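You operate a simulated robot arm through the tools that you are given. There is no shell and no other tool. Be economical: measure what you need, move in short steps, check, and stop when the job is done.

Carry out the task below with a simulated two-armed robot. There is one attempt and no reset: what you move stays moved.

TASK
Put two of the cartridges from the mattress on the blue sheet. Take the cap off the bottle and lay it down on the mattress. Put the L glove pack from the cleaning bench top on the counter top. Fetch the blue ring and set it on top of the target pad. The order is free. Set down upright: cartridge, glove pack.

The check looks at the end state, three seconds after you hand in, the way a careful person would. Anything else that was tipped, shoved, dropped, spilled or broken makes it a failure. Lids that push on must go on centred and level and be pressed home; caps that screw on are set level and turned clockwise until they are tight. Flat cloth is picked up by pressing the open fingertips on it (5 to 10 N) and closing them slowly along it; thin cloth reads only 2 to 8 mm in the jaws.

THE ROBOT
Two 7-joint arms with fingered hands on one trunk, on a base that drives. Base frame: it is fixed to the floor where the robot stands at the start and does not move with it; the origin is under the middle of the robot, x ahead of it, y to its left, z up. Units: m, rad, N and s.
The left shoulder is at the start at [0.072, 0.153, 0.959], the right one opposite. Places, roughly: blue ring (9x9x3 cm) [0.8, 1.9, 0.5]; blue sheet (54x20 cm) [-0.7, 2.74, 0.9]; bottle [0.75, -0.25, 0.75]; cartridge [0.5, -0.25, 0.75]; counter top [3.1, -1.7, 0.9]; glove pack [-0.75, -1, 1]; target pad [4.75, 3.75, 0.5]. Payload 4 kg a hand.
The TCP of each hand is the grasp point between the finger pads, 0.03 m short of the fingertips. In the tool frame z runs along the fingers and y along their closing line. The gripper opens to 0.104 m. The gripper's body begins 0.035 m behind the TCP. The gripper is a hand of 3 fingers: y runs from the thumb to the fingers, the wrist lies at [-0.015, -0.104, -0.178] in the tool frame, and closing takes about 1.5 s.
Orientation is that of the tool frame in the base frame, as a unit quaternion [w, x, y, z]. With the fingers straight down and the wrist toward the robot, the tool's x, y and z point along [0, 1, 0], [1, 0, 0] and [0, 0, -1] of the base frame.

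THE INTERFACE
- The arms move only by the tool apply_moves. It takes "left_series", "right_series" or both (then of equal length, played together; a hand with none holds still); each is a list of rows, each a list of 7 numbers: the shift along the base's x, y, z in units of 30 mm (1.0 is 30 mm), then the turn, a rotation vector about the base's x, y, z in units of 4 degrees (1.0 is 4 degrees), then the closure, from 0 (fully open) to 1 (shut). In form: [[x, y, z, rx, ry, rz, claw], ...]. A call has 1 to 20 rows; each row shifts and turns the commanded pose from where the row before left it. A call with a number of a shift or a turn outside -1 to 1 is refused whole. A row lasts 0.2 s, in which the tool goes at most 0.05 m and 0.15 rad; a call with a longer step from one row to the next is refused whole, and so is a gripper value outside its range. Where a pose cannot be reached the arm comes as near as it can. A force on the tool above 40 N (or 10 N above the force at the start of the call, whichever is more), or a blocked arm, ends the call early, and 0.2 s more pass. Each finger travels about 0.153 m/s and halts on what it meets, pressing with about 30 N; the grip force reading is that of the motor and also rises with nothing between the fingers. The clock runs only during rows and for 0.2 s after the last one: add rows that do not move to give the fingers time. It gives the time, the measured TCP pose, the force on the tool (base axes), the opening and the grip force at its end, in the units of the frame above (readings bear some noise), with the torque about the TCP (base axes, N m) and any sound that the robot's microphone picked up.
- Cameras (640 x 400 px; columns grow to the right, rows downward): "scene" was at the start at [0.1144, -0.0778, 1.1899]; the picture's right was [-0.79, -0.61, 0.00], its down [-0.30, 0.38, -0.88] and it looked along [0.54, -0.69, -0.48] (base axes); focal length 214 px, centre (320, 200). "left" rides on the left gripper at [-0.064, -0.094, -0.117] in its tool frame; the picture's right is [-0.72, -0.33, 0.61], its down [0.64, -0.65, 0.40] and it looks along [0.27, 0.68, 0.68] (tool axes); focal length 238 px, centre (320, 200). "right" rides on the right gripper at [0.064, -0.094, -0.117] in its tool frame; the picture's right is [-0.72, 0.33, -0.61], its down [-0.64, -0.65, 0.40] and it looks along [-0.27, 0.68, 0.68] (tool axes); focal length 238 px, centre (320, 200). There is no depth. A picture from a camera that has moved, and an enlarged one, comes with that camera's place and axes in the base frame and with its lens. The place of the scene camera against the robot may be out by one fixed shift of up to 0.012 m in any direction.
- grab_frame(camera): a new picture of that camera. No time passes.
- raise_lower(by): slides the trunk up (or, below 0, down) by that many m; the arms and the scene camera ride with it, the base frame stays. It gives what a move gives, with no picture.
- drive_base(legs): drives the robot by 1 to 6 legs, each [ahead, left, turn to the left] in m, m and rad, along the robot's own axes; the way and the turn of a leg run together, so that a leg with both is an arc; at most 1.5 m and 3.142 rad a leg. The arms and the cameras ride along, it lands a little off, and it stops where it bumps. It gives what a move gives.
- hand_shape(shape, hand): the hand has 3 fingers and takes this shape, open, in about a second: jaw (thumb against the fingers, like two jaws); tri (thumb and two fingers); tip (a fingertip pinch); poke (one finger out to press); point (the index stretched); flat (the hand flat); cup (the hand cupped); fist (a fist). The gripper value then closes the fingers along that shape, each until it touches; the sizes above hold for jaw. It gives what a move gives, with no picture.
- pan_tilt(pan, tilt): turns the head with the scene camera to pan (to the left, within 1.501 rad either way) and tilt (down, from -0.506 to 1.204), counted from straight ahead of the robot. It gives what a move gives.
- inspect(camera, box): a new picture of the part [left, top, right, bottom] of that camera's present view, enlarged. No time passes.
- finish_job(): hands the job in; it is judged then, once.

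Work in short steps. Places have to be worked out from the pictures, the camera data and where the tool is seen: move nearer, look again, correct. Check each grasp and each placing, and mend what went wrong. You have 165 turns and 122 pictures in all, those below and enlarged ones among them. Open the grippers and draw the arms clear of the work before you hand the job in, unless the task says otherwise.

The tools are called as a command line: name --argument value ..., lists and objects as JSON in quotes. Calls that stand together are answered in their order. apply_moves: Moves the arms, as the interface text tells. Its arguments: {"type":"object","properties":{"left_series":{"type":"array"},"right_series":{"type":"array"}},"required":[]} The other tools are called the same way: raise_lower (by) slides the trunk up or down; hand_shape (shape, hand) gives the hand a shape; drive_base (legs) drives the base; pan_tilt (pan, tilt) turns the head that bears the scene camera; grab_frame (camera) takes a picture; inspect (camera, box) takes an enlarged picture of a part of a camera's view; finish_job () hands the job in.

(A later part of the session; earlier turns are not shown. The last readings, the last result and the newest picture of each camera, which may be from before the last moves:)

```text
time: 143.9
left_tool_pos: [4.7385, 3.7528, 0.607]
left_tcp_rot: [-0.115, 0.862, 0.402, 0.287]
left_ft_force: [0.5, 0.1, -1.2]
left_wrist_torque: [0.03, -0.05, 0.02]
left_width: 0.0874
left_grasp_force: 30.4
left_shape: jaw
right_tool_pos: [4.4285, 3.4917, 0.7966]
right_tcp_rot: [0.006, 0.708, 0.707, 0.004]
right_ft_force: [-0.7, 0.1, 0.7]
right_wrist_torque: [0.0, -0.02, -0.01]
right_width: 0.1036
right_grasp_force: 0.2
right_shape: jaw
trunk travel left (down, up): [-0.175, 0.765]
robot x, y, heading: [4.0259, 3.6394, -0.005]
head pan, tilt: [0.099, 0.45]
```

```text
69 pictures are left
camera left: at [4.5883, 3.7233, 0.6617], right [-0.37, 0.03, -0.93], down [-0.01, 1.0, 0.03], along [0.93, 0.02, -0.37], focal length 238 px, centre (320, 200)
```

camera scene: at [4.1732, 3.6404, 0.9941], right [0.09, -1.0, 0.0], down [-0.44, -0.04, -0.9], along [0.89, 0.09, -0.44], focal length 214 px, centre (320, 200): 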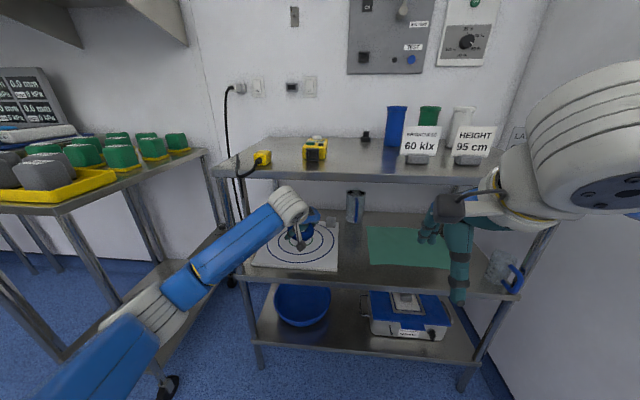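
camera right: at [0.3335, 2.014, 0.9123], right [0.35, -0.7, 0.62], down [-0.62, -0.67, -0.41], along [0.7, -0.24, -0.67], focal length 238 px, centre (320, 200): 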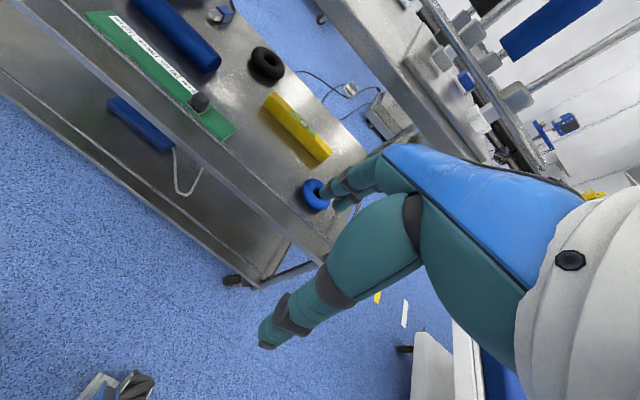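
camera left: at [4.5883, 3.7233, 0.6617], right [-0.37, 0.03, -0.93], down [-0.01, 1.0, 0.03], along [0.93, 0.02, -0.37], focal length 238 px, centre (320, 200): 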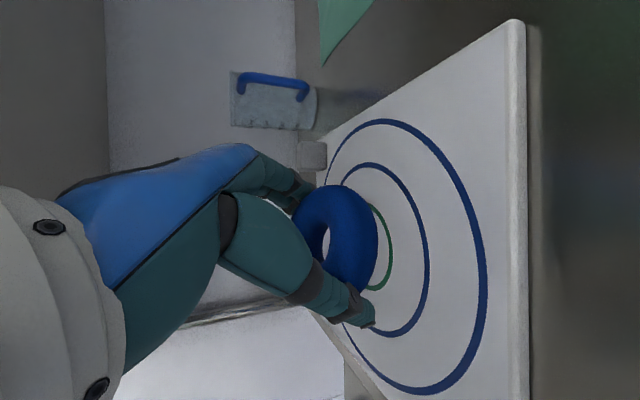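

No contact yet; I lower another ~20 mm slowly.

apply_moves --left_series '[[0, 0, -0.2, 0, 0, 0, 1], [0, 0, -0.2, 0, 0, 0, 1], [0, 0, -0.15, 0, 0, 0, 1], [0, 0, 0, 0, 0, 0, 1]]'

```text
time: 144.9
left_tool_pos: [4.7392, 3.7521, 0.5919]
left_tcp_rot: [-0.115, 0.862, 0.401, 0.287]
left_ft_force: [-0.7, -0.5, -1.1]
left_wrist_torque: [-0.02, -0.01, 0.01]
left_width: 0.0876
left_grasp_force: 30.4
left_shape: jaw
right_tool_pos: [4.427, 3.4919, 0.7968]
right_tcp_rot: [0.006, 0.708, 0.707, 0.006]
right_ft_force: [-0.5, 0.5, 0.1]
right_wrist_torque: [-0.01, 0.0, -0.01]
right_width: 0.1037
right_grasp_force: 0.0
right_shape: jaw
trunk travel left (down, up): [-0.175, 0.765]
robot x, y, heading: [4.0247, 3.6384, -0.011]
head pan, tilt: [0.099, 0.45]
```

Still free; continue lowering and look.

apply_moves --left_series '[[0, 0, -0.2, 0, 0, 0, 1], [0, 0, -0.2, 0, 0, 0, 1], [0, 0, -0.15, 0, 0, 0, 1], [0, 0, 0, 0, 0, 0, 1]]'

grab_frame --camera "left"

```text
time: 145.9
left_tool_pos: [4.7387, 3.7533, 0.5763]
left_tcp_rot: [-0.115, 0.862, 0.401, 0.287]
left_ft_force: [-0.2, 0.5, -2.3]
left_wrist_torque: [0.0, 0.02, 0.0]
left_width: 0.0874
left_grasp_force: 30.5
left_shape: jaw
right_tool_pos: [4.4277, 3.4911, 0.798]
right_tcp_rot: [0.005, 0.707, 0.707, 0.005]
right_ft_force: [1.4, 0.1, 0.3]
right_wrist_torque: [-0.01, 0.02, 0.01]
right_width: 0.1037
right_grasp_force: 0.0
right_shape: jaw
trunk travel left (down, up): [-0.175, 0.765]
robot x, y, heading: [4.0234, 3.637, -0.004]
head pan, tilt: [0.099, 0.45]
```

```text
68 pictures are left
camera left: at [4.588, 3.7238, 0.6291], right [-0.37, 0.03, -0.93], down [0.0, 1.0, 0.03], along [0.93, 0.02, -0.37], focal length 238 px, centre (320, 200)
```

left: 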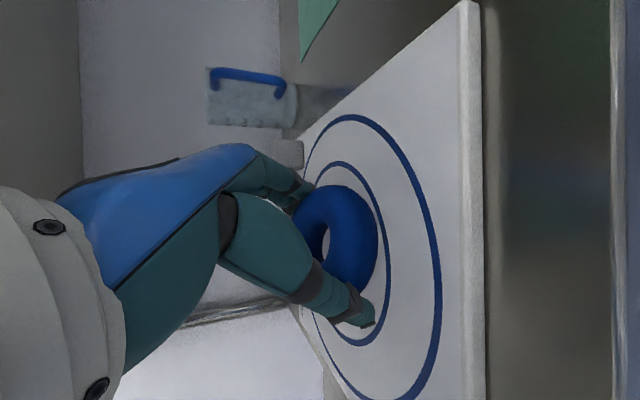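

Two-view check gives pad surface z≈0.528, centre ≈(4.77,3.775). I shift +18 mm in x and +8 mm in y, and lower to contact.

apply_moves --left_series '[[0.6, 0.25, 0, 0, 0, 0, 1], [0, 0, -0.15, 0, 0, 0, 1], [0, 0, -0.15, 0, 0, 0, 1], [0, 0, 0, 0, 0, 0, 1]]'

grab_frame --camera "left"

```text
time: 146.9
left_tool_pos: [4.7552, 3.7602, 0.5676]
left_tcp_rot: [-0.115, 0.862, 0.402, 0.287]
left_ft_force: [1.0, 0.4, 2.9]
left_wrist_torque: [-0.1, 0.04, 0.03]
left_width: 0.0875
left_grasp_force: 29.4
left_shape: jaw
right_tool_pos: [4.4282, 3.492, 0.798]
right_tcp_rot: [0.005, 0.708, 0.707, 0.005]
right_ft_force: [0.5, -0.2, -0.9]
right_wrist_torque: [0.02, 0.01, -0.02]
right_width: 0.1035
right_grasp_force: 0.0
right_shape: jaw
trunk travel left (down, up): [-0.175, 0.765]
robot x, y, heading: [4.0241, 3.6348, -0.003]
head pan, tilt: [0.099, 0.45]
```

```text
67 pictures are left
camera left: at [4.6051, 3.7314, 0.6211], right [-0.37, 0.03, -0.93], down [-0.01, 1.0, 0.03], along [0.93, 0.02, -0.37], focal length 238 px, centre (320, 200)
```

left: 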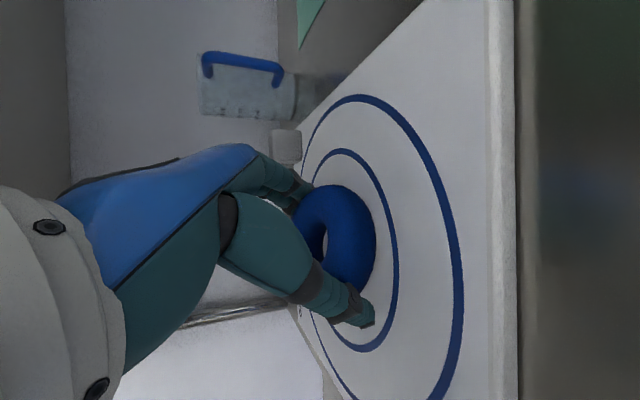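

Contact begins. I press slightly to level the ring, then open and lift straight up 5 cm.

apply_moves --left_series '[[0, 0, -0.15, 0, 0, 0, 1], [0, 0, -0.1, 0, 0, 0, 1], [0, 0, 0, 0, 0, 0, 0.7], [0, 0, 0, 0, 0, 0, 0.3], [0, 0, 0, 0, 0, 0, 0], [0, 0, 0, 0, 0, 0, 0], [0, 0, 0, 0, 0, 0, 0], [0, 0, 0.4, 0, 0, 0, 0], [0, 0, 0.6, 0, 0, 0, 0], [0, 0, 0.7, 0, 0, 0, 0], [0, 0, 0.3, 0, 0, 0, 0]]'

grab_frame --camera "left"

```text
time: 149.3
left_tool_pos: [4.7565, 3.7604, 0.6189]
left_tcp_rot: [-0.116, 0.862, 0.402, 0.287]
left_ft_force: [0.8, 0.5, 0.4]
left_wrist_torque: [0.0, 0.0, 0.02]
left_width: 0.1038
left_grasp_force: 0.1
left_shape: jaw
right_tool_pos: [4.4285, 3.4922, 0.7984]
right_tcp_rot: [0.006, 0.708, 0.706, 0.005]
right_ft_force: [0.1, 0.3, 0.4]
right_wrist_torque: [0.02, 0.01, 0.0]
right_width: 0.1036
right_grasp_force: 0.2
right_shape: jaw
trunk travel left (down, up): [-0.175, 0.765]
robot x, y, heading: [4.0223, 3.636, -0.007]
head pan, tilt: [0.099, 0.45]
```

```text
66 pictures are left
camera left: at [4.6061, 3.731, 0.673], right [-0.37, 0.03, -0.93], down [0.0, 1.0, 0.03], along [0.93, 0.02, -0.37], focal length 238 px, centre (320, 200)
```

left: 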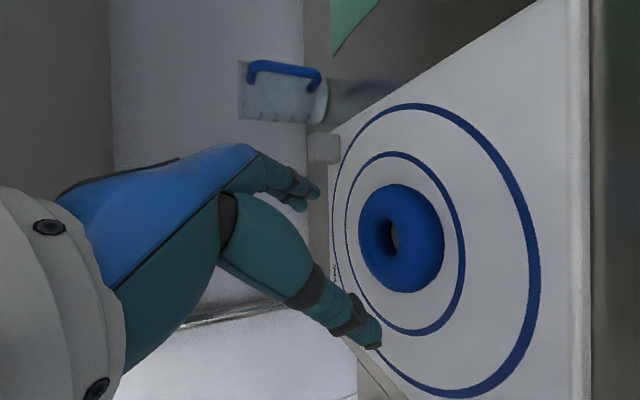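

The ring lies flat, centred on the target. I retract the left hand out of the rack.

apply_moves --left_series '[[-0.9, 0, 0.1, 0, 0, 0, 0], [-0.9, 0, 0, 0, 0, 0, 0], [-0.9, 0, 0, 0, 0, 0, 0], [-0.9, 0, 0, 0, 0, 0, 0], [-0.9, 0, 0, 0, 0, 0, 0], [-0.9, 0, 0, 0, 0, 0, 0], [-0.9, 0, 0, 0, 0, 0, 0], [-0.9, 0, 0, 0, 0, 0, 0], [-0.9, 0, 0, 0, 0, 0, 0]]'

drive_base --legs '[[-0.2, 0, 0]]'

raise_lower --by 0.4

grab_frame --camera "scene"

```text
time: 151.3
left_tool_pos: [4.5137, 3.7601, 0.6221]
left_tcp_rot: [-0.115, 0.862, 0.401, 0.287]
left_ft_force: [-0.4, 0.9, -0.1]
left_wrist_torque: [0.02, 0.03, -0.01]
left_width: 0.104
left_grasp_force: 0.0
left_shape: jaw
right_tool_pos: [4.4284, 3.4924, 0.7978]
right_tcp_rot: [0.006, 0.708, 0.707, 0.006]
right_ft_force: [-0.5, 0.6, -0.2]
right_wrist_torque: [-0.03, 0.0, 0.0]
right_width: 0.1037
right_grasp_force: 0.0
right_shape: jaw
trunk travel left (down, up): [-0.175, 0.765]
robot x, y, heading: [4.0244, 3.6359, -0.007]
head pan, tilt: [0.099, 0.45]
```

```text
time: 152.9
left_tool_pos: [4.3136, 3.7613, 0.6222]
left_tcp_rot: [-0.115, 0.862, 0.402, 0.288]
left_ft_force: [0.6, 0.2, 0.7]
left_wrist_torque: [0.01, -0.01, 0.01]
left_width: 0.1036
left_grasp_force: 0.1
left_shape: jaw
right_tool_pos: [4.2276, 3.4932, 0.7974]
right_tcp_rot: [0.006, 0.708, 0.706, 0.007]
right_ft_force: [-0.2, 0.0, 0.5]
right_wrist_torque: [-0.02, -0.01, 0.0]
right_width: 0.1037
right_grasp_force: 0.1
right_shape: jaw
trunk travel left (down, up): [-0.175, 0.765]
robot x, y, heading: [3.8232, 3.6384, -0.003]
head pan, tilt: [0.099, 0.45]
```

```text
time: 156.7
left_tool_pos: [4.3125, 3.7616, 1.0223]
left_tcp_rot: [-0.115, 0.862, 0.401, 0.288]
left_ft_force: [0.0, 0.2, -0.1]
left_wrist_torque: [-0.01, -0.01, 0.04]
left_width: 0.104
left_grasp_force: 0.0
left_shape: jaw
right_tool_pos: [4.2276, 3.4918, 1.1969]
right_tcp_rot: [0.005, 0.708, 0.707, 0.005]
right_ft_force: [0.3, 0.7, 0.3]
right_wrist_torque: [0.0, 0.02, 0.0]
right_width: 0.1037
right_grasp_force: 0.0
right_shape: jaw
trunk travel left (down, up): [-0.575, 0.365]
robot x, y, heading: [3.8235, 3.6375, -0.005]
head pan, tilt: [0.099, 0.45]
```

```text
65 pictures are left
camera scene: at [3.973, 3.6415, 1.3942], right [0.09, -1.0, 0.0], down [-0.44, -0.04, -0.9], along [0.9, 0.09, -0.44], focal length 214 px, centre (320, 200)
```

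scene: 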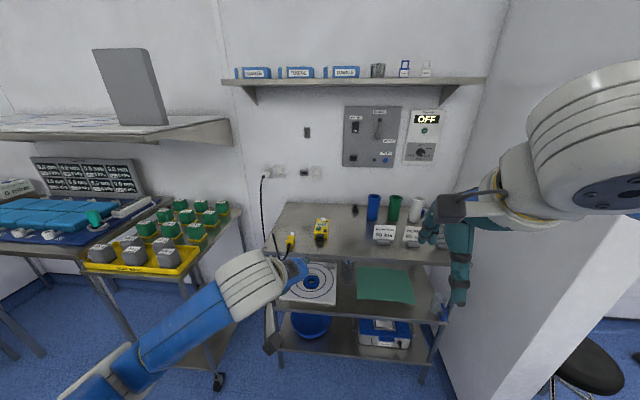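

Ring done. I return the left hand to fingers-down, raise the trunk and back out along the same lane.

apply_moves --left_series '[[0, 0, 0, -0.75, 0.63, 0, 0], [0, 0, 0, -0.75, 0.63, 0, 0], [0, 0, 0, -0.75, 0.63, 0, 0], [0, 0, 0, -0.75, 0.63, 0, 0], [0, 0, 0, -0.75, 0.63, 0, 0], [0, 0, 0, -0.75, 0.63, 0, 0], [0, 0, 0, -0.75, 0.63, 0, 0], [0, 0, 0, -0.75, 0.63, 0, 0], [0, 0, 0, -0.67, 0.56, 0, 0], [0, 0, 0, 0, 0, 1, 0], [0, 0, 0, 0, 0, 1, 0], [0, 0, 0, 0, 0, 1, 0], [0, 0, 0, 0, 0, 1, 0], [0, 0, 0, 0, 0, 1, 0], [0, 0, 0, 0, 0, 1, 0], [0, 0, 0, 0, 0, 1, 0], [0, 0, 0, 0, 0, 1, 0], [0, 0, 0, 0, 0, 1, 0], [0, 0, 0, 0, 0, 0.5, 0]]'

raise_lower --by 0.1

drive_base --legs '[[-0.73, -0.24, 0.005], [-0.9, -0.01, 0], [-1.5, -0.16, 0], [-0.66, -0.02, 0]]'

pan_tilt --pan -0.7 --tilt 0.3

grab_frame --camera "scene"

```text
time: 160.7
left_tool_pos: [4.3123, 3.7611, 1.0225]
left_tcp_rot: [0.004, 0.715, 0.699, 0.019]
left_ft_force: [-0.1, 0.3, 0.4]
left_wrist_torque: [-0.01, -0.02, 0.0]
left_width: 0.1037
left_grasp_force: 0.1
left_shape: jaw
right_tool_pos: [4.2273, 3.4925, 1.2]
right_tcp_rot: [0.006, 0.708, 0.706, 0.006]
right_ft_force: [-0.9, -0.2, -0.8]
right_wrist_torque: [0.01, 0.01, -0.02]
right_width: 0.1035
right_grasp_force: 0.0
right_shape: jaw
trunk travel left (down, up): [-0.575, 0.365]
robot x, y, heading: [3.8193, 3.6374, -0.01]
head pan, tilt: [0.099, 0.45]
```

```text
time: 162.1
left_tool_pos: [4.3137, 3.7615, 1.1215]
left_tcp_rot: [0.004, 0.715, 0.699, 0.018]
left_ft_force: [-0.1, -0.8, 0.0]
left_wrist_torque: [0.03, 0.02, 0.01]
left_width: 0.1037
left_grasp_force: 0.1
left_shape: jaw
right_tool_pos: [4.2278, 3.4904, 1.2993]
right_tcp_rot: [0.005, 0.708, 0.706, 0.005]
right_ft_force: [-0.5, 0.1, -0.7]
right_wrist_torque: [0.04, -0.03, 0.01]
right_width: 0.1035
right_grasp_force: 0.0
right_shape: jaw
trunk travel left (down, up): [-0.675, 0.265]
robot x, y, heading: [3.8215, 3.6353, -0.003]
head pan, tilt: [0.099, 0.45]
```

```text
refused: leg 3 is longer than a leg can be; nothing moved
```

```text
time: 163.2
left_tool_pos: [4.315, 3.7605, 1.1225]
left_tcp_rot: [0.004, 0.716, 0.698, 0.018]
left_ft_force: [-0.2, 0.3, 0.3]
left_wrist_torque: [0.01, -0.01, -0.02]
left_width: 0.1036
left_grasp_force: 0.0
left_shape: jaw
right_tool_pos: [4.2274, 3.4922, 1.2981]
right_tcp_rot: [0.006, 0.708, 0.707, 0.006]
right_ft_force: [-1.5, -0.5, -0.9]
right_wrist_torque: [-0.04, 0.0, 0.0]
right_width: 0.1037
right_grasp_force: 0.1
right_shape: jaw
trunk travel left (down, up): [-0.675, 0.265]
robot x, y, heading: [3.8246, 3.6375, -0.007]
head pan, tilt: [-0.7, 0.3]
```

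```text
64 pictures are left
camera scene: at [3.9529, 3.5724, 1.5082], right [-0.65, -0.76, 0.0], down [-0.23, 0.19, -0.95], along [0.73, -0.62, -0.3], focal length 214 px, centre (320, 200)
```

scene: 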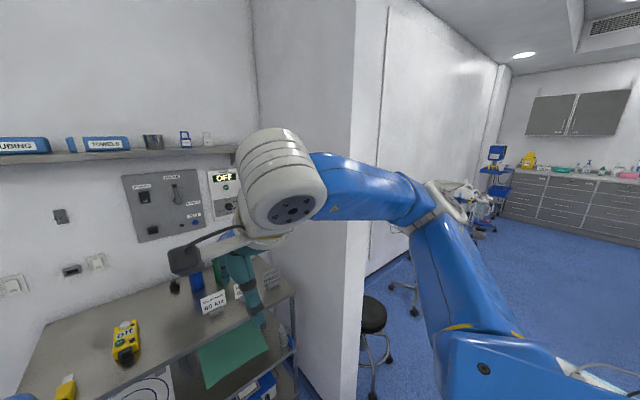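

The drive was refused (leg too long); I redo it with shorter legs and then look south.

drive_base --legs '[[-0.73, -0.24, 0.005], [-0.9, -0.01, 0], [-0.64, -0.14, 0]]'

pan_tilt --pan -1.45 --tilt 0.4

grab_frame --camera "scene"

```text
time: 174.9
left_tool_pos: [2.0548, 3.3784, 1.1209]
left_tcp_rot: [0.004, 0.716, 0.697, 0.019]
left_ft_force: [0.2, 0.5, 0.0]
left_wrist_torque: [0.03, 0.02, 0.02]
left_width: 0.1038
left_grasp_force: 0.1
left_shape: jaw
right_tool_pos: [1.9681, 3.111, 1.2971]
right_tcp_rot: [0.007, 0.708, 0.706, 0.005]
right_ft_force: [-0.7, 0.3, -0.6]
right_wrist_torque: [0.02, -0.04, 0.02]
right_width: 0.1039
right_grasp_force: 0.0
right_shape: jaw
trunk travel left (down, up): [-0.675, 0.265]
robot x, y, heading: [1.5608, 3.2541, -0.006]
head pan, tilt: [-0.7, 0.3]
```

```text
time: 176.0
left_tool_pos: [2.0525, 3.3784, 1.123]
left_tcp_rot: [0.004, 0.716, 0.697, 0.019]
left_ft_force: [0.3, -0.2, 0.0]
left_wrist_torque: [0.01, -0.01, 0.01]
left_width: 0.1036
left_grasp_force: 0.0
left_shape: jaw
right_tool_pos: [1.9654, 3.11, 1.299]
right_tcp_rot: [0.007, 0.708, 0.706, 0.006]
right_ft_force: [-0.3, -1.7, -0.1]
right_wrist_torque: [-0.02, 0.0, 0.02]
right_width: 0.1037
right_grasp_force: 0.0
right_shape: jaw
trunk travel left (down, up): [-0.675, 0.265]
robot x, y, heading: [1.5618, 3.2548, -0.006]
head pan, tilt: [-1.45, 0.4]
```

```text
63 pictures are left
camera scene: at [1.6316, 3.1581, 1.4991], right [-0.99, -0.11, 0.0], down [-0.05, 0.39, -0.92], along [0.1, -0.92, -0.39], focal length 214 px, centre (320, 200)
```

scene: 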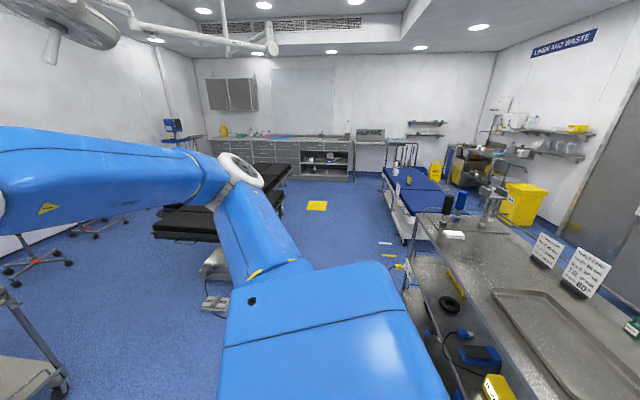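

South side is open (corridor x≈1.05–2.1) for later. First the glove pack: I drive back to x≈0.03, turn to face −y and go down the aisle.

drive_base --legs '[[-0.8, -0.01, 0], [-0.72, 0, 0.006], [0, 0, -1.571]]'

pan_tilt --pan 0 --tilt 0.4

grab_frame --camera "scene"

```text
time: 187.7
left_tool_pos: [0.1319, 2.7824, 1.1231]
left_tcp_rot: [0.018, 0.999, -0.024, 0.011]
left_ft_force: [0.4, -0.4, -0.4]
left_wrist_torque: [-0.02, 0.0, 0.0]
left_width: 0.1036
left_grasp_force: 0.1
left_shape: jaw
right_tool_pos: [-0.135, 2.8766, 1.2981]
right_tcp_rot: [0.009, 1.0, -0.013, 0.0]
right_ft_force: [0.4, -0.8, 0.7]
right_wrist_torque: [0.02, 0.04, -0.02]
right_width: 0.1037
right_grasp_force: 0.0
right_shape: jaw
trunk travel left (down, up): [-0.675, 0.265]
robot x, y, heading: [0.0187, 3.2803, -1.599]
head pan, tilt: [-1.45, 0.4]
```

```text
time: 189.3
left_tool_pos: [0.1312, 2.7842, 1.1232]
left_tcp_rot: [0.018, 0.999, -0.025, 0.01]
left_ft_force: [-0.1, -0.5, -0.5]
left_wrist_torque: [-0.02, 0.0, 0.02]
left_width: 0.1038
left_grasp_force: 0.0
left_shape: jaw
right_tool_pos: [-0.1353, 2.8777, 1.2986]
right_tcp_rot: [0.009, 1.0, -0.014, 0.0]
right_ft_force: [0.4, 0.8, -0.1]
right_wrist_torque: [0.02, 0.02, 0.02]
right_width: 0.1036
right_grasp_force: 0.0
right_shape: jaw
trunk travel left (down, up): [-0.675, 0.265]
robot x, y, heading: [0.0201, 3.2733, -1.599]
head pan, tilt: [0.0, 0.4]
```

```text
62 pictures are left
camera scene: at [0.0198, 3.1257, 1.4989], right [-1.0, 0.03, 0.0], down [0.01, 0.39, -0.92], along [-0.03, -0.92, -0.39], focal length 214 px, centre (320, 200)
```

scene: 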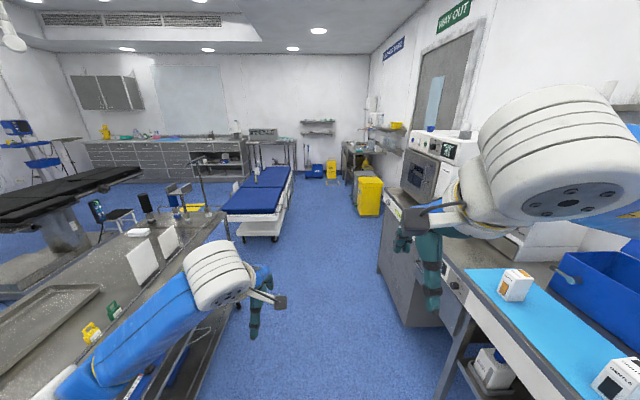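

The aisle is clear. I correct heading and drive down to y≈−0.7.

drive_base --legs '[[0.1, 0.03, 0.028], [1.4, 0, 0], [1.4, 0, 0], [0.95, 0, 0]]'

pan_tilt --pan -1.1 --tilt 0.55

grab_frame --camera "scene"

```text
time: 208.2
left_tool_pos: [0.1778, -1.0691, 1.1233]
left_tcp_rot: [0.017, 1.0, -0.012, 0.01]
left_ft_force: [-0.2, -0.6, 0.4]
left_wrist_torque: [0.03, 0.0, -0.07]
left_width: 0.1039
left_grasp_force: 0.0
left_shape: jaw
right_tool_pos: [-0.0905, -0.9817, 1.3001]
right_tcp_rot: [0.011, 1.0, 0.0, 0.0]
right_ft_force: [0.7, 0.1, -0.9]
right_wrist_torque: [0.0, -0.01, 0.06]
right_width: 0.1039
right_grasp_force: 0.1
right_shape: jaw
trunk travel left (down, up): [-0.675, 0.265]
robot x, y, heading: [0.0519, -0.5823, -1.578]
head pan, tilt: [0.0, 0.4]
```

```text
time: 209.5
left_tool_pos: [0.177, -1.0678, 1.1245]
left_tcp_rot: [0.018, 1.0, -0.012, 0.011]
left_ft_force: [0.0, 0.3, 0.4]
left_wrist_torque: [-0.04, 0.01, -0.01]
left_width: 0.1037
left_grasp_force: 0.1
left_shape: jaw
right_tool_pos: [-0.0907, -0.9811, 1.299]
right_tcp_rot: [0.011, 1.0, -0.002, 0.001]
right_ft_force: [-0.4, 0.8, 0.1]
right_wrist_torque: [-0.01, -0.01, 0.01]
right_width: 0.1035
right_grasp_force: 0.1
right_shape: jaw
trunk travel left (down, up): [-0.675, 0.265]
robot x, y, heading: [0.0541, -0.5825, -1.582]
head pan, tilt: [-1.1, 0.55]
```

```text
61 pictures are left
camera scene: at [-0.0221, -0.6793, 1.4853], right [-0.45, 0.89, 0.0], down [0.47, 0.24, -0.85], along [-0.76, -0.38, -0.52], focal length 214 px, centre (320, 200)
```

scene: 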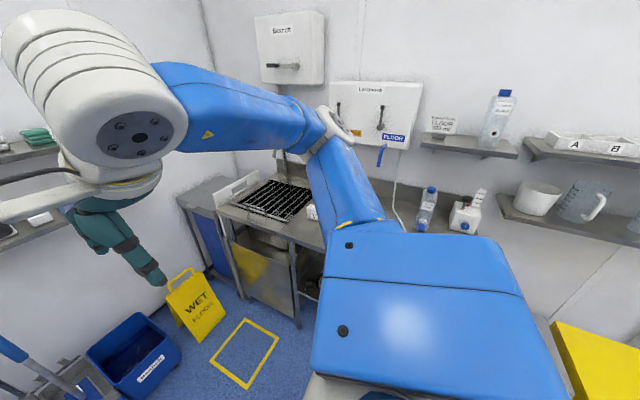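

I move on 0.17 m and turn right to face the cleaning bench.

drive_base --legs '[[0.17, 0, 0], [0, 0, -1.56]]'

pan_tilt --pan 0 --tilt 0.7

grab_frame --camera "scene"

```text
time: 214.8
left_tool_pos: [-0.4323, -0.8858, 1.1236]
left_tcp_rot: [-0.019, -0.705, 0.709, 0.005]
left_ft_force: [0.0, 0.3, -0.2]
left_wrist_torque: [0.0, 0.0, -0.01]
left_width: 0.1036
left_grasp_force: 0.0
left_shape: jaw
right_tool_pos: [-0.3498, -0.6158, 1.299]
right_tcp_rot: [0.008, 0.713, -0.701, -0.007]
right_ft_force: [-0.4, 0.0, 0.0]
right_wrist_torque: [-0.01, 0.02, 0.0]
right_width: 0.1036
right_grasp_force: 0.0
right_shape: jaw
trunk travel left (down, up): [-0.675, 0.265]
robot x, y, heading: [0.0532, -0.752, -3.123]
head pan, tilt: [-1.1, 0.55]
```

```text
time: 216.1
left_tool_pos: [-0.4299, -0.8857, 1.1243]
left_tcp_rot: [-0.02, -0.706, 0.708, 0.006]
left_ft_force: [0.6, -0.2, -0.1]
left_wrist_torque: [-0.01, -0.02, 0.01]
left_width: 0.104
left_grasp_force: 0.1
left_shape: jaw
right_tool_pos: [-0.3476, -0.6158, 1.2996]
right_tcp_rot: [0.007, 0.713, -0.701, -0.008]
right_ft_force: [-0.6, 0.5, -0.5]
right_wrist_torque: [0.02, -0.02, 0.02]
right_width: 0.1037
right_grasp_force: 0.0
right_shape: jaw
trunk travel left (down, up): [-0.675, 0.265]
robot x, y, heading: [0.0541, -0.7531, -3.128]
head pan, tilt: [0.0, 0.7]
```

```text
60 pictures are left
camera scene: at [-0.0802, -0.7578, 1.4721], right [-0.01, 1.0, 0.0], down [0.65, 0.01, -0.76], along [-0.76, -0.01, -0.65], focal length 214 px, centre (320, 200)
```

scene: 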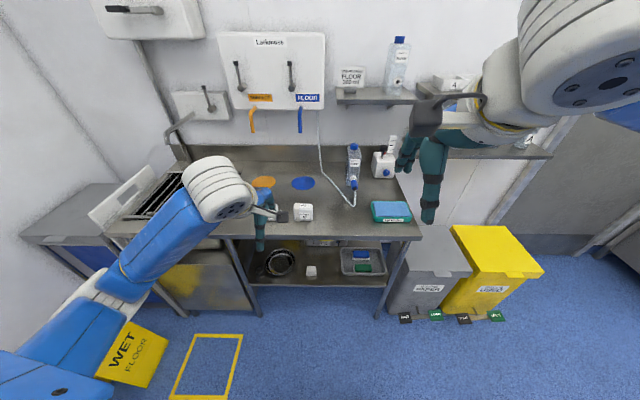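

One pack is visible at (302,212), another hidden behind the left hand. I swing the left hand aside and zoom in.

apply_moves --left_series '[[0.8, -0.8, 0.5, 0, 0, 0, 0], [0.8, -0.8, 0.5, 0, 0, 0, 0], [0.8, -0.8, 0.5, 0, 0, 0, 0], [0.5, -0.8, 0.5, 0, 0, 0, 0], [0, -0.8, 0.5, 0, 0, 0, 0], [0, -0.8, 0.5, 0, 0, 0, 0]]'

inspect --camera "scene" --box '[220, 140, 430, 290]'

grab_frame --camera "scene"

```text
time: 217.5
left_tool_pos: [-0.3828, -1.0029, 1.1981]
left_tcp_rot: [-0.02, -0.705, 0.709, 0.006]
left_ft_force: [-0.1, 0.3, -0.4]
left_wrist_torque: [-0.01, 0.02, -0.01]
left_width: 0.1038
left_grasp_force: 0.1
left_shape: jaw
left hand out of reach, approached as far as the arm can: row 2, 3, 4
right_tool_pos: [-0.3465, -0.6185, 1.3008]
right_tcp_rot: [0.007, 0.712, -0.702, -0.01]
right_ft_force: [-0.4, 0.3, 0.2]
right_wrist_torque: [0.0, 0.05, -0.05]
right_width: 0.1036
right_grasp_force: 0.0
right_shape: jaw
trunk travel left (down, up): [-0.675, 0.265]
robot x, y, heading: [0.051, -0.7533, -3.133]
head pan, tilt: [0.0, 0.7]
```

```text
2.67 times, centred on (325, 215) of scene
camera zoom: at [-0.0793, -0.7615, 1.4721], right [-0.01, 1.0, 0.0], down [0.65, 0.01, -0.76], along [-0.76, -0.01, -0.65], focal length 572 px, centre (307, 160)
```

zoom: 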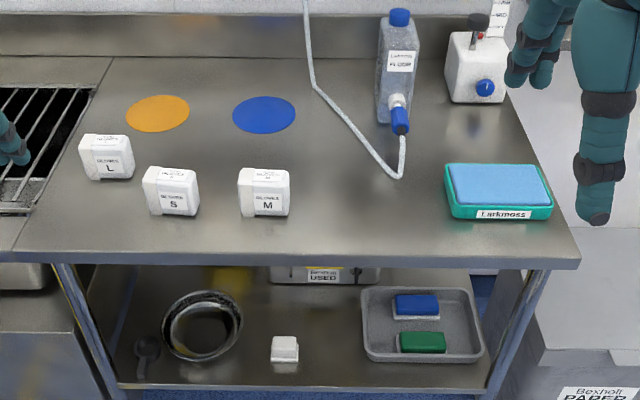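

```text
58 pictures are left
camera scene: at [-0.0793, -0.7615, 1.4721], right [-0.01, 1.0, 0.0], down [0.65, 0.01, -0.76], along [-0.76, -0.01, -0.65], focal length 214 px, centre (320, 200)
```

scene: 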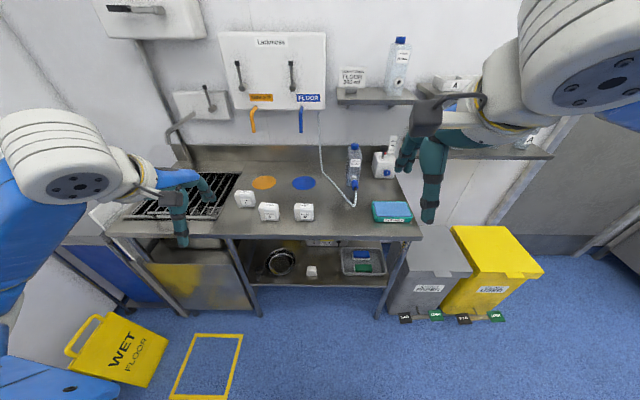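

L is the leftmost pack, at about (-0.77,-1.09) with bench top near z≈0.83. I move 0.2 m ahead and 0.2 m left, and look with the left hand camera.

drive_base --legs '[[0.18, 0.2, 0]]'

grab_frame --camera "left"

grab_frame --camera "scene"

```text
time: 219.4
left_tool_pos: [-0.5586, -1.1913, 1.2012]
left_tcp_rot: [-0.025, -0.704, 0.71, 0.004]
left_ft_force: [-0.4, -0.2, 1.2]
left_wrist_torque: [0.03, -0.04, 0.04]
left_width: 0.1035
left_grasp_force: 0.2
left_shape: jaw
right_tool_pos: [-0.5226, -0.8069, 1.2996]
right_tcp_rot: [0.011, 0.711, -0.703, -0.005]
right_ft_force: [0.2, -0.7, -0.2]
right_wrist_torque: [-0.02, -0.04, 0.02]
right_width: 0.1038
right_grasp_force: 0.0
right_shape: jaw
trunk travel left (down, up): [-0.675, 0.265]
robot x, y, heading: [-0.1204, -0.9565, -3.135]
head pan, tilt: [0.0, 0.7]
```

```text
57 pictures are left
camera left: at [-0.458, -1.1255, 1.3122], right [0.31, 0.7, -0.65], down [0.63, -0.66, -0.41], along [-0.71, -0.28, -0.64], focal length 238 px, centre (320, 200)
```

left: 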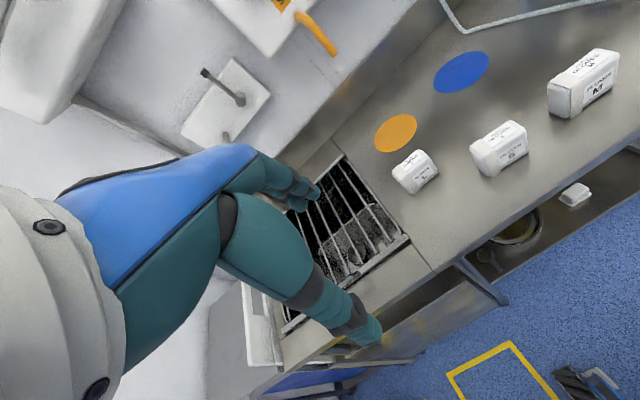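

```text
56 pictures are left
camera scene: at [-0.2535, -0.9504, 1.4724], right [-0.01, 1.0, -0.01], down [0.64, 0.0, -0.77], along [-0.76, -0.01, -0.64], focal length 214 px, centre (320, 200)
```

scene: 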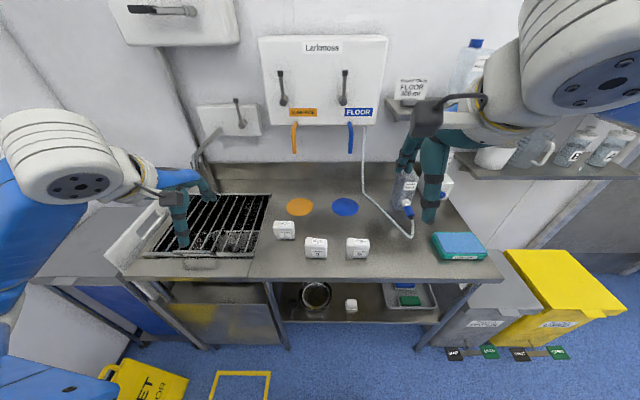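

L triangulates to about (-0.764,-1.087,0.908). I zoom for its size and yaw.

inspect --camera "left" --box '[350, 110, 510, 220]'

inspect --camera "scene" --box '[230, 180, 370, 270]'

```text
3.64 times, centred on (430, 165) of left
camera zoom: at [-0.458, -1.1255, 1.3122], right [0.31, 0.7, -0.65], down [0.63, -0.66, -0.41], along [-0.71, -0.28, -0.64], focal length 867 px, centre (-80, 327)
```

zoom: 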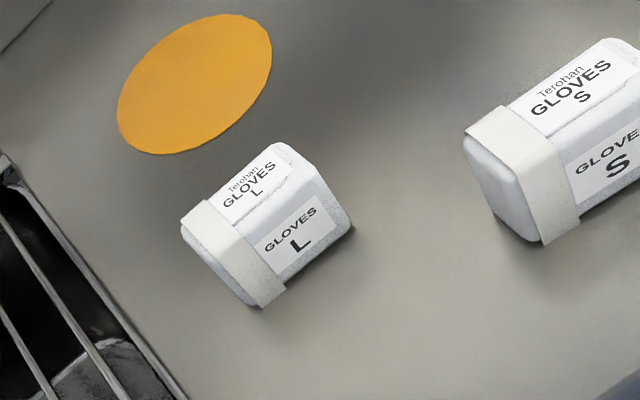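

```text
4.44 times, centred on (300, 225) of scene
camera zoom: at [-0.2535, -0.9504, 1.4724], right [-0.01, 1.0, -0.01], down [0.64, 0.0, -0.77], along [-0.76, -0.01, -0.64], focal length 953 px, centre (409, 89)
```

zoom: 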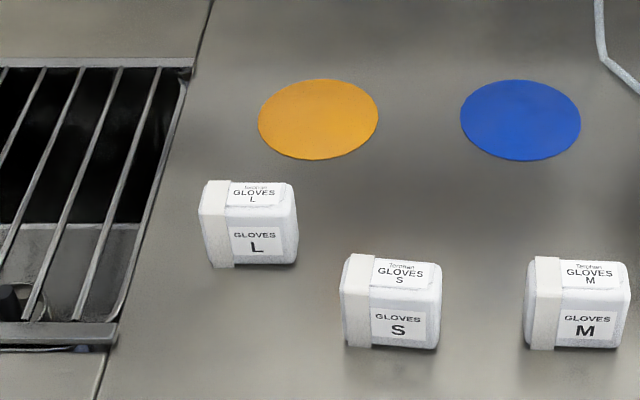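

L pack: about 7×4×5 cm, centre (-0.77,-1.086), aligned with the bench. I move the left hand above it, correcting the small tilt.

apply_moves --left_series '[[-0.88, 0.44, -0.7, 0.2, -0.3, 0, 0], [-0.88, 0.44, -0.7, 0.23, -0.29, 0, 0], [-0.88, 0.44, -0.7, 0, 0, 0, 0], [-0.88, 0.44, -0.7, 0, 0, 0, 0], [-0.88, 0.44, -0.7, 0, 0, 0, 0], [-0.88, 0.44, -0.7, 0, 0, 0, 0], [-0.88, 0.44, -0.7, 0, 0, 0, 0], [-0.88, 0.44, -0.7, 0, 0, 0, 0]]'

grab_frame --camera "left"

inspect --camera "scene" --box '[230, 150, 390, 270]'

```text
time: 221.2
left_tool_pos: [-0.7705, -1.0926, 1.0288]
left_tcp_rot: [0.003, -0.704, 0.71, 0.001]
left_ft_force: [-0.3, 0.6, 0.8]
left_wrist_torque: [-0.02, -0.01, 0.0]
left_width: 0.1038
left_grasp_force: 0.1
left_shape: jaw
right_tool_pos: [-0.5247, -0.8127, 1.2995]
right_tcp_rot: [0.008, 0.711, -0.703, -0.006]
right_ft_force: [0.0, -0.5, -0.1]
right_wrist_torque: [0.04, -0.01, 0.02]
right_width: 0.1036
right_grasp_force: 0.1
right_shape: jaw
trunk travel left (down, up): [-0.675, 0.265]
robot x, y, heading: [-0.122, -0.9552, -3.132]
head pan, tilt: [0.0, 0.7]
```

```text
53 pictures are left
camera left: at [-0.6752, -1.03, 1.1465], right [0.33, 0.72, -0.61], down [0.65, -0.64, -0.41], along [-0.68, -0.26, -0.68], focal length 238 px, centre (320, 200)
```

left: 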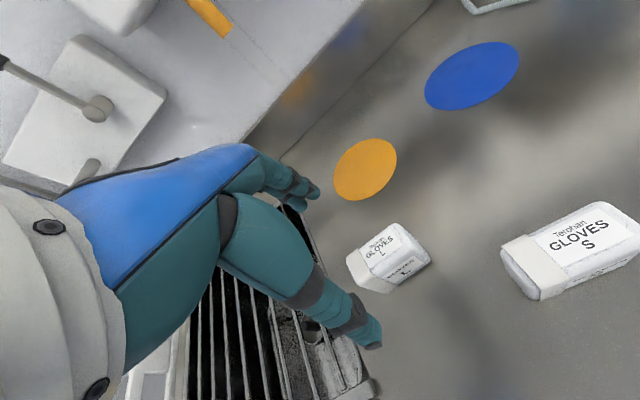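

```text
3.33 times, centred on (310, 210) of scene
camera zoom: at [-0.2584, -0.9563, 1.4719], right [-0.01, 1.0, 0.0], down [0.65, 0.0, -0.76], along [-0.76, -0.01, -0.65], focal length 715 px, centre (353, 167)
```

zoom: 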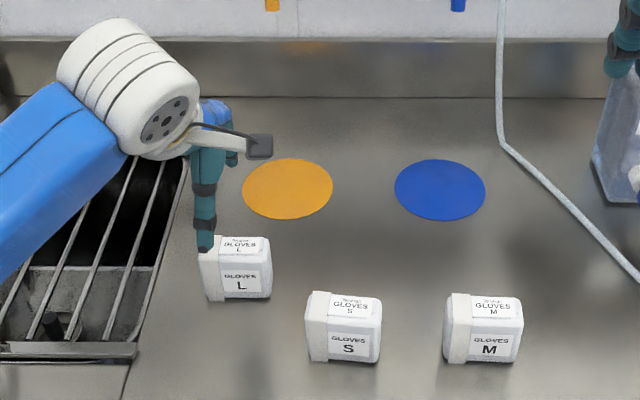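

Pack centre reads (-0.78,-1.077). I correct, descend to z≈0.927 and close.

apply_moves --left_series '[[-0.27, 0.5, -0.6, 0, 0, 0, 0], [0, 0, -0.8, 0, 0, 0, 0], [0, 0, -0.8, 0, 0, 0, 0], [0, 0, -0.7, 0, 0, 0, 0], [0, 0, -0.4, 0, 0, 0, 0], [0, 0, 0, 0, 0, 0, 0]]'

grab_frame --camera "left"

```text
time: 222.6
left_tool_pos: [-0.777, -1.078, 0.931]
left_tcp_rot: [0.004, -0.704, 0.71, 0.003]
left_ft_force: [0.3, 0.8, -0.6]
left_wrist_torque: [0.0, -0.03, 0.01]
left_width: 0.1038
left_grasp_force: 0.0
left_shape: jaw
right_tool_pos: [-0.5235, -0.8162, 1.2999]
right_tcp_rot: [0.007, 0.712, -0.703, -0.009]
right_ft_force: [0.7, 0.2, 0.9]
right_wrist_torque: [-0.01, 0.02, 0.01]
right_width: 0.1038
right_grasp_force: 0.0
right_shape: jaw
trunk travel left (down, up): [-0.675, 0.265]
robot x, y, heading: [-0.1219, -0.9557, -3.132]
head pan, tilt: [0.0, 0.7]
```

```text
51 pictures are left
camera left: at [-0.6819, -1.016, 1.0484], right [0.33, 0.72, -0.61], down [0.65, -0.64, -0.41], along [-0.68, -0.26, -0.68], focal length 238 px, centre (320, 200)
```

left: 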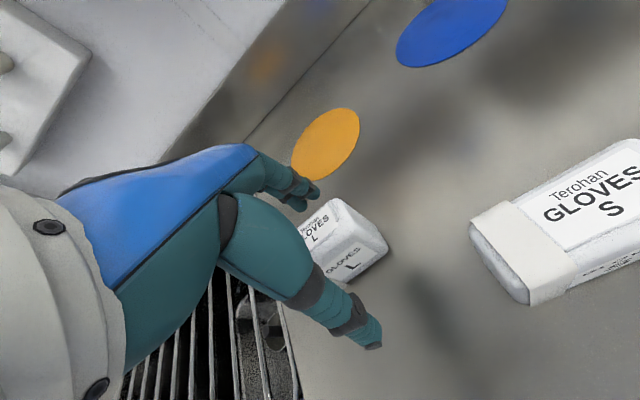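

Well centred. Lower another 9 mm and close.

apply_moves --left_series '[[0, 0, -0.3, 0, 0, 0, 0], [0, 0, 0, 0, 0, 0, 0.3], [0, 0, 0, 0, 0, 0, 0.6], [0, 0, 0, 0, 0, 0, 1], [0, 0, 0, 0, 0, 0, 1], [0, 0, 0, 0, 0, 0, 1], [0, 0, 0, 0, 0, 0, 1], [0, 0, 0, 0, 0, 0, 1]]'

grab_frame --camera "left"

```text
time: 224.4
left_tool_pos: [-0.7776, -1.0776, 0.9225]
left_tcp_rot: [0.003, -0.704, 0.71, 0.002]
left_ft_force: [-0.4, 1.3, -0.3]
left_wrist_torque: [0.03, -0.02, -0.01]
left_width: 0.0307
left_grasp_force: 29.9
left_shape: jaw
right_tool_pos: [-0.5238, -0.8162, 1.2996]
right_tcp_rot: [0.008, 0.711, -0.703, -0.007]
right_ft_force: [-0.5, 0.3, 0.2]
right_wrist_torque: [0.05, -0.02, -0.02]
right_width: 0.1037
right_grasp_force: 0.1
right_shape: jaw
trunk travel left (down, up): [-0.675, 0.265]
robot x, y, heading: [-0.118, -0.952, -3.136]
head pan, tilt: [0.0, 0.7]
```

```text
50 pictures are left
camera left: at [-0.682, -1.0158, 1.0401], right [0.33, 0.72, -0.61], down [0.65, -0.64, -0.41], along [-0.68, -0.26, -0.68], focal length 238 px, centre (320, 200)
```

left: 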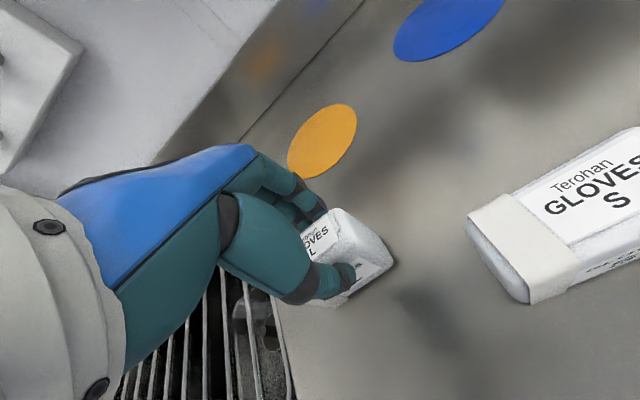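

L pack gripped (31 mm). I lift it and draw it toward the robot.

apply_moves --left_series '[[0, 0, 0.5, 0, 0, 0, 1], [0, 0, 1, 0, 0, 0, 1], [0, 0, 1, 0, 0, 0, 1], [0, 0, 1, 0, 0, 0, 1], [0, 0, 1, 0, 0, 0, 1], [0.5, 0, 1, 0, 0, 0, 1], [1, 0, 1, 0, 0, 0, 1], [1, 0, 0.5, 0, 0, 0, 1], [1, 0, 0, 0, 0, 0, 1], [1, 0, 0, 0, 0, 0, 1], [1, 0, 0, 0, 0, 0, 1], [1, 0, 0, 0, 0, 0, 1], [1, 0, 0, 0, 0, 0, 1]]'

grab_frame --camera "left"

```text
time: 227.2
left_tool_pos: [-0.5508, -1.0793, 1.1343]
left_tcp_rot: [0.004, -0.703, 0.711, 0.002]
left_ft_force: [-0.2, 0.2, -1.1]
left_wrist_torque: [-0.01, 0.04, 0.01]
left_width: 0.0304
left_grasp_force: 30.3
left_shape: jaw
right_tool_pos: [-0.5229, -0.815, 1.3002]
right_tcp_rot: [0.007, 0.711, -0.703, -0.008]
right_ft_force: [-0.5, 0.4, 0.3]
right_wrist_torque: [-0.03, 0.0, -0.01]
right_width: 0.1036
right_grasp_force: 0.0
right_shape: jaw
trunk travel left (down, up): [-0.675, 0.265]
robot x, y, heading: [-0.1224, -0.9538, -3.129]
head pan, tilt: [0.0, 0.7]
```

```text
49 pictures are left
camera left: at [-0.4552, -1.0173, 1.251], right [0.33, 0.72, -0.61], down [0.65, -0.64, -0.41], along [-0.69, -0.26, -0.68], focal length 238 px, centre (320, 200)
```

left: 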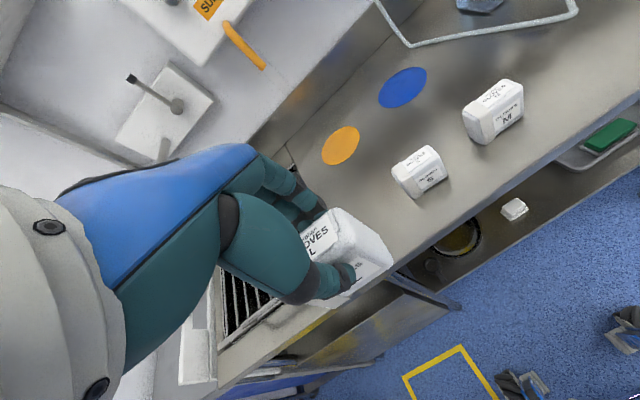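

Pack is held upright. I back away, turn to face +y and start back up the aisle.

drive_base --legs '[[-0.16, 0, 0], [0, 0, -1.583], [0.6, 0, 0]]'

```text
time: 235.3
left_tool_pos: [-0.1136, 0.0576, 1.1343]
left_tcp_rot: [0.004, -0.006, 1.0, -0.001]
left_ft_force: [0.2, 0.2, -0.4]
left_wrist_torque: [0.01, -0.01, -0.01]
left_width: 0.0302
left_grasp_force: 29.8
left_shape: jaw
right_tool_pos: [0.15, 0.0337, 1.3018]
right_tcp_rot: [0.0, -0.015, 1.0, 0.012]
right_ft_force: [-0.2, 0.2, 0.2]
right_wrist_torque: [0.0, 0.02, 0.0]
right_width: 0.1038
right_grasp_force: 0.0
right_shape: jaw
trunk travel left (down, up): [-0.675, 0.265]
robot x, y, heading: [0.0163, -0.3635, 1.598]
head pan, tilt: [0.0, 0.7]
```

Pose (0.016,-0.36); correct heading and continue.

drive_base --legs '[[0.1, -0.02, -0.027], [1.5, 0, 0], [1.5, 0, 0]]'

```text
time: 250.5
left_tool_pos: [-0.0733, 3.1552, 1.1341]
left_tcp_rot: [0.005, 0.013, 1.0, 0.0]
left_ft_force: [-0.7, 0.6, 0.1]
left_wrist_torque: [0.01, -0.02, 0.0]
left_width: 0.0302
left_grasp_force: 29.3
left_shape: jaw
right_tool_pos: [0.1895, 3.1221, 1.3007]
right_tcp_rot: [0.001, 0.0, 1.0, 0.012]
right_ft_force: [-0.1, -0.3, -0.4]
right_wrist_torque: [0.01, -0.04, -0.01]
right_width: 0.104
right_grasp_force: 0.1
right_shape: jaw
trunk travel left (down, up): [-0.675, 0.265]
robot x, y, heading: [0.047, 2.7271, 1.568]
head pan, tilt: [0.0, 0.7]
```

Next: up to y≈3.25, turn to +x, drive to x≈1.57 and turn to face −y.

drive_base --legs '[[0.53, 0, 0], [0, 0, -1.568], [1.5, 0, 0], [0, 0, -1.571]]'

pan_tilt --pan 0 --tilt 0.45

grab_frame --camera "scene"

```text
time: 268.3
left_tool_pos: [1.6509, 2.8286, 1.134]
left_tcp_rot: [-0.001, 1.0, -0.022, -0.005]
left_ft_force: [-0.2, -0.9, -0.7]
left_wrist_torque: [-0.03, 0.02, -0.01]
left_width: 0.03
left_grasp_force: 29.9
left_shape: jaw
right_tool_pos: [1.389, 2.8649, 1.301]
right_tcp_rot: [0.013, 1.0, -0.01, -0.001]
right_ft_force: [-0.9, 0.0, -0.3]
right_wrist_torque: [0.03, -0.02, -0.02]
right_width: 0.1037
right_grasp_force: 0.1
right_shape: jaw
trunk travel left (down, up): [-0.675, 0.265]
robot x, y, heading: [1.5429, 3.2571, -1.593]
head pan, tilt: [0.0, 0.7]
```

```text
time: 269.1
left_tool_pos: [1.6513, 2.8296, 1.134]
left_tcp_rot: [0.0, 1.0, -0.022, -0.004]
left_ft_force: [-0.4, 0.0, 0.0]
left_wrist_torque: [-0.04, 0.03, -0.02]
left_width: 0.03
left_grasp_force: 30.0
left_shape: jaw
right_tool_pos: [1.3894, 2.8663, 1.3019]
right_tcp_rot: [0.013, 1.0, -0.011, -0.001]
right_ft_force: [-0.5, 0.2, 0.0]
right_wrist_torque: [0.0, -0.02, -0.01]
right_width: 0.1036
right_grasp_force: 0.1
right_shape: jaw
trunk travel left (down, up): [-0.675, 0.265]
robot x, y, heading: [1.54, 3.2561, -1.592]
head pan, tilt: [0.0, 0.45]
```

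```text
48 pictures are left
camera scene: at [1.5435, 3.108, 1.4942], right [-1.0, 0.02, 0.0], down [0.01, 0.44, -0.9], along [-0.02, -0.9, -0.44], focal length 214 px, centre (320, 200)
```

scene: 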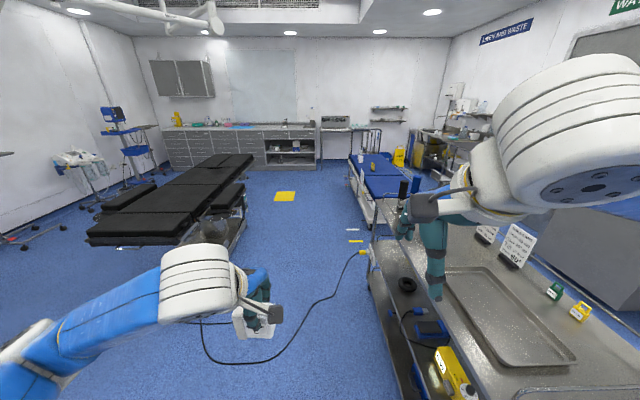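

A thin floor cable crosses the corridor between the tool cart and the op table; there is no wider way round, so I roll on carefully and check after the first stretch.

drive_base --legs '[[0.1, 0.02, 0.022], [1.1, 0, 0]]'

pan_tilt --pan 0 --tilt 0.9

grab_frame --camera "scene"

```text
time: 275.5
left_tool_pos: [1.6657, 1.6315, 1.1356]
left_tcp_rot: [0.001, 1.0, -0.016, -0.004]
left_ft_force: [0.7, -0.1, -0.7]
left_wrist_torque: [-0.01, 0.04, 0.0]
left_width: 0.03
left_grasp_force: 30.0
left_shape: jaw
right_tool_pos: [1.4037, 1.6674, 1.3024]
right_tcp_rot: [0.014, 1.0, -0.005, -0.001]
right_ft_force: [0.1, 0.8, 0.0]
right_wrist_torque: [0.04, 0.04, -0.01]
right_width: 0.1039
right_grasp_force: 0.0
right_shape: jaw
trunk travel left (down, up): [-0.675, 0.265]
robot x, y, heading: [1.5546, 2.0583, -1.588]
head pan, tilt: [0.0, 0.45]
```

```text
time: 276.4
left_tool_pos: [1.6658, 1.6327, 1.1358]
left_tcp_rot: [0.001, 1.0, -0.016, -0.005]
left_ft_force: [-0.6, 0.5, -0.6]
left_wrist_torque: [-0.03, 0.02, 0.0]
left_width: 0.0301
left_grasp_force: 29.9
left_shape: jaw
right_tool_pos: [1.4052, 1.6675, 1.3018]
right_tcp_rot: [0.014, 1.0, -0.006, -0.001]
right_ft_force: [-0.1, 0.6, -0.4]
right_wrist_torque: [0.03, -0.02, 0.0]
right_width: 0.1033
right_grasp_force: 0.1
right_shape: jaw
trunk travel left (down, up): [-0.675, 0.265]
robot x, y, heading: [1.5506, 2.058, -1.583]
head pan, tilt: [0.0, 0.901]
```

```text
47 pictures are left
camera scene: at [1.5562, 1.9252, 1.456], right [-1.0, 0.01, 0.0], down [0.01, 0.78, -0.62], along [-0.01, -0.62, -0.78], focal length 214 px, centre (320, 200)
```

scene: 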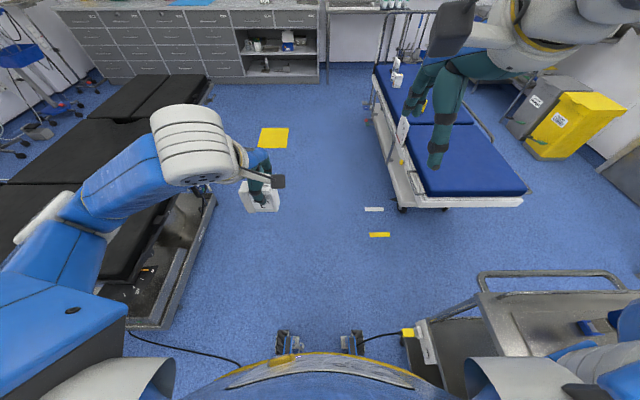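

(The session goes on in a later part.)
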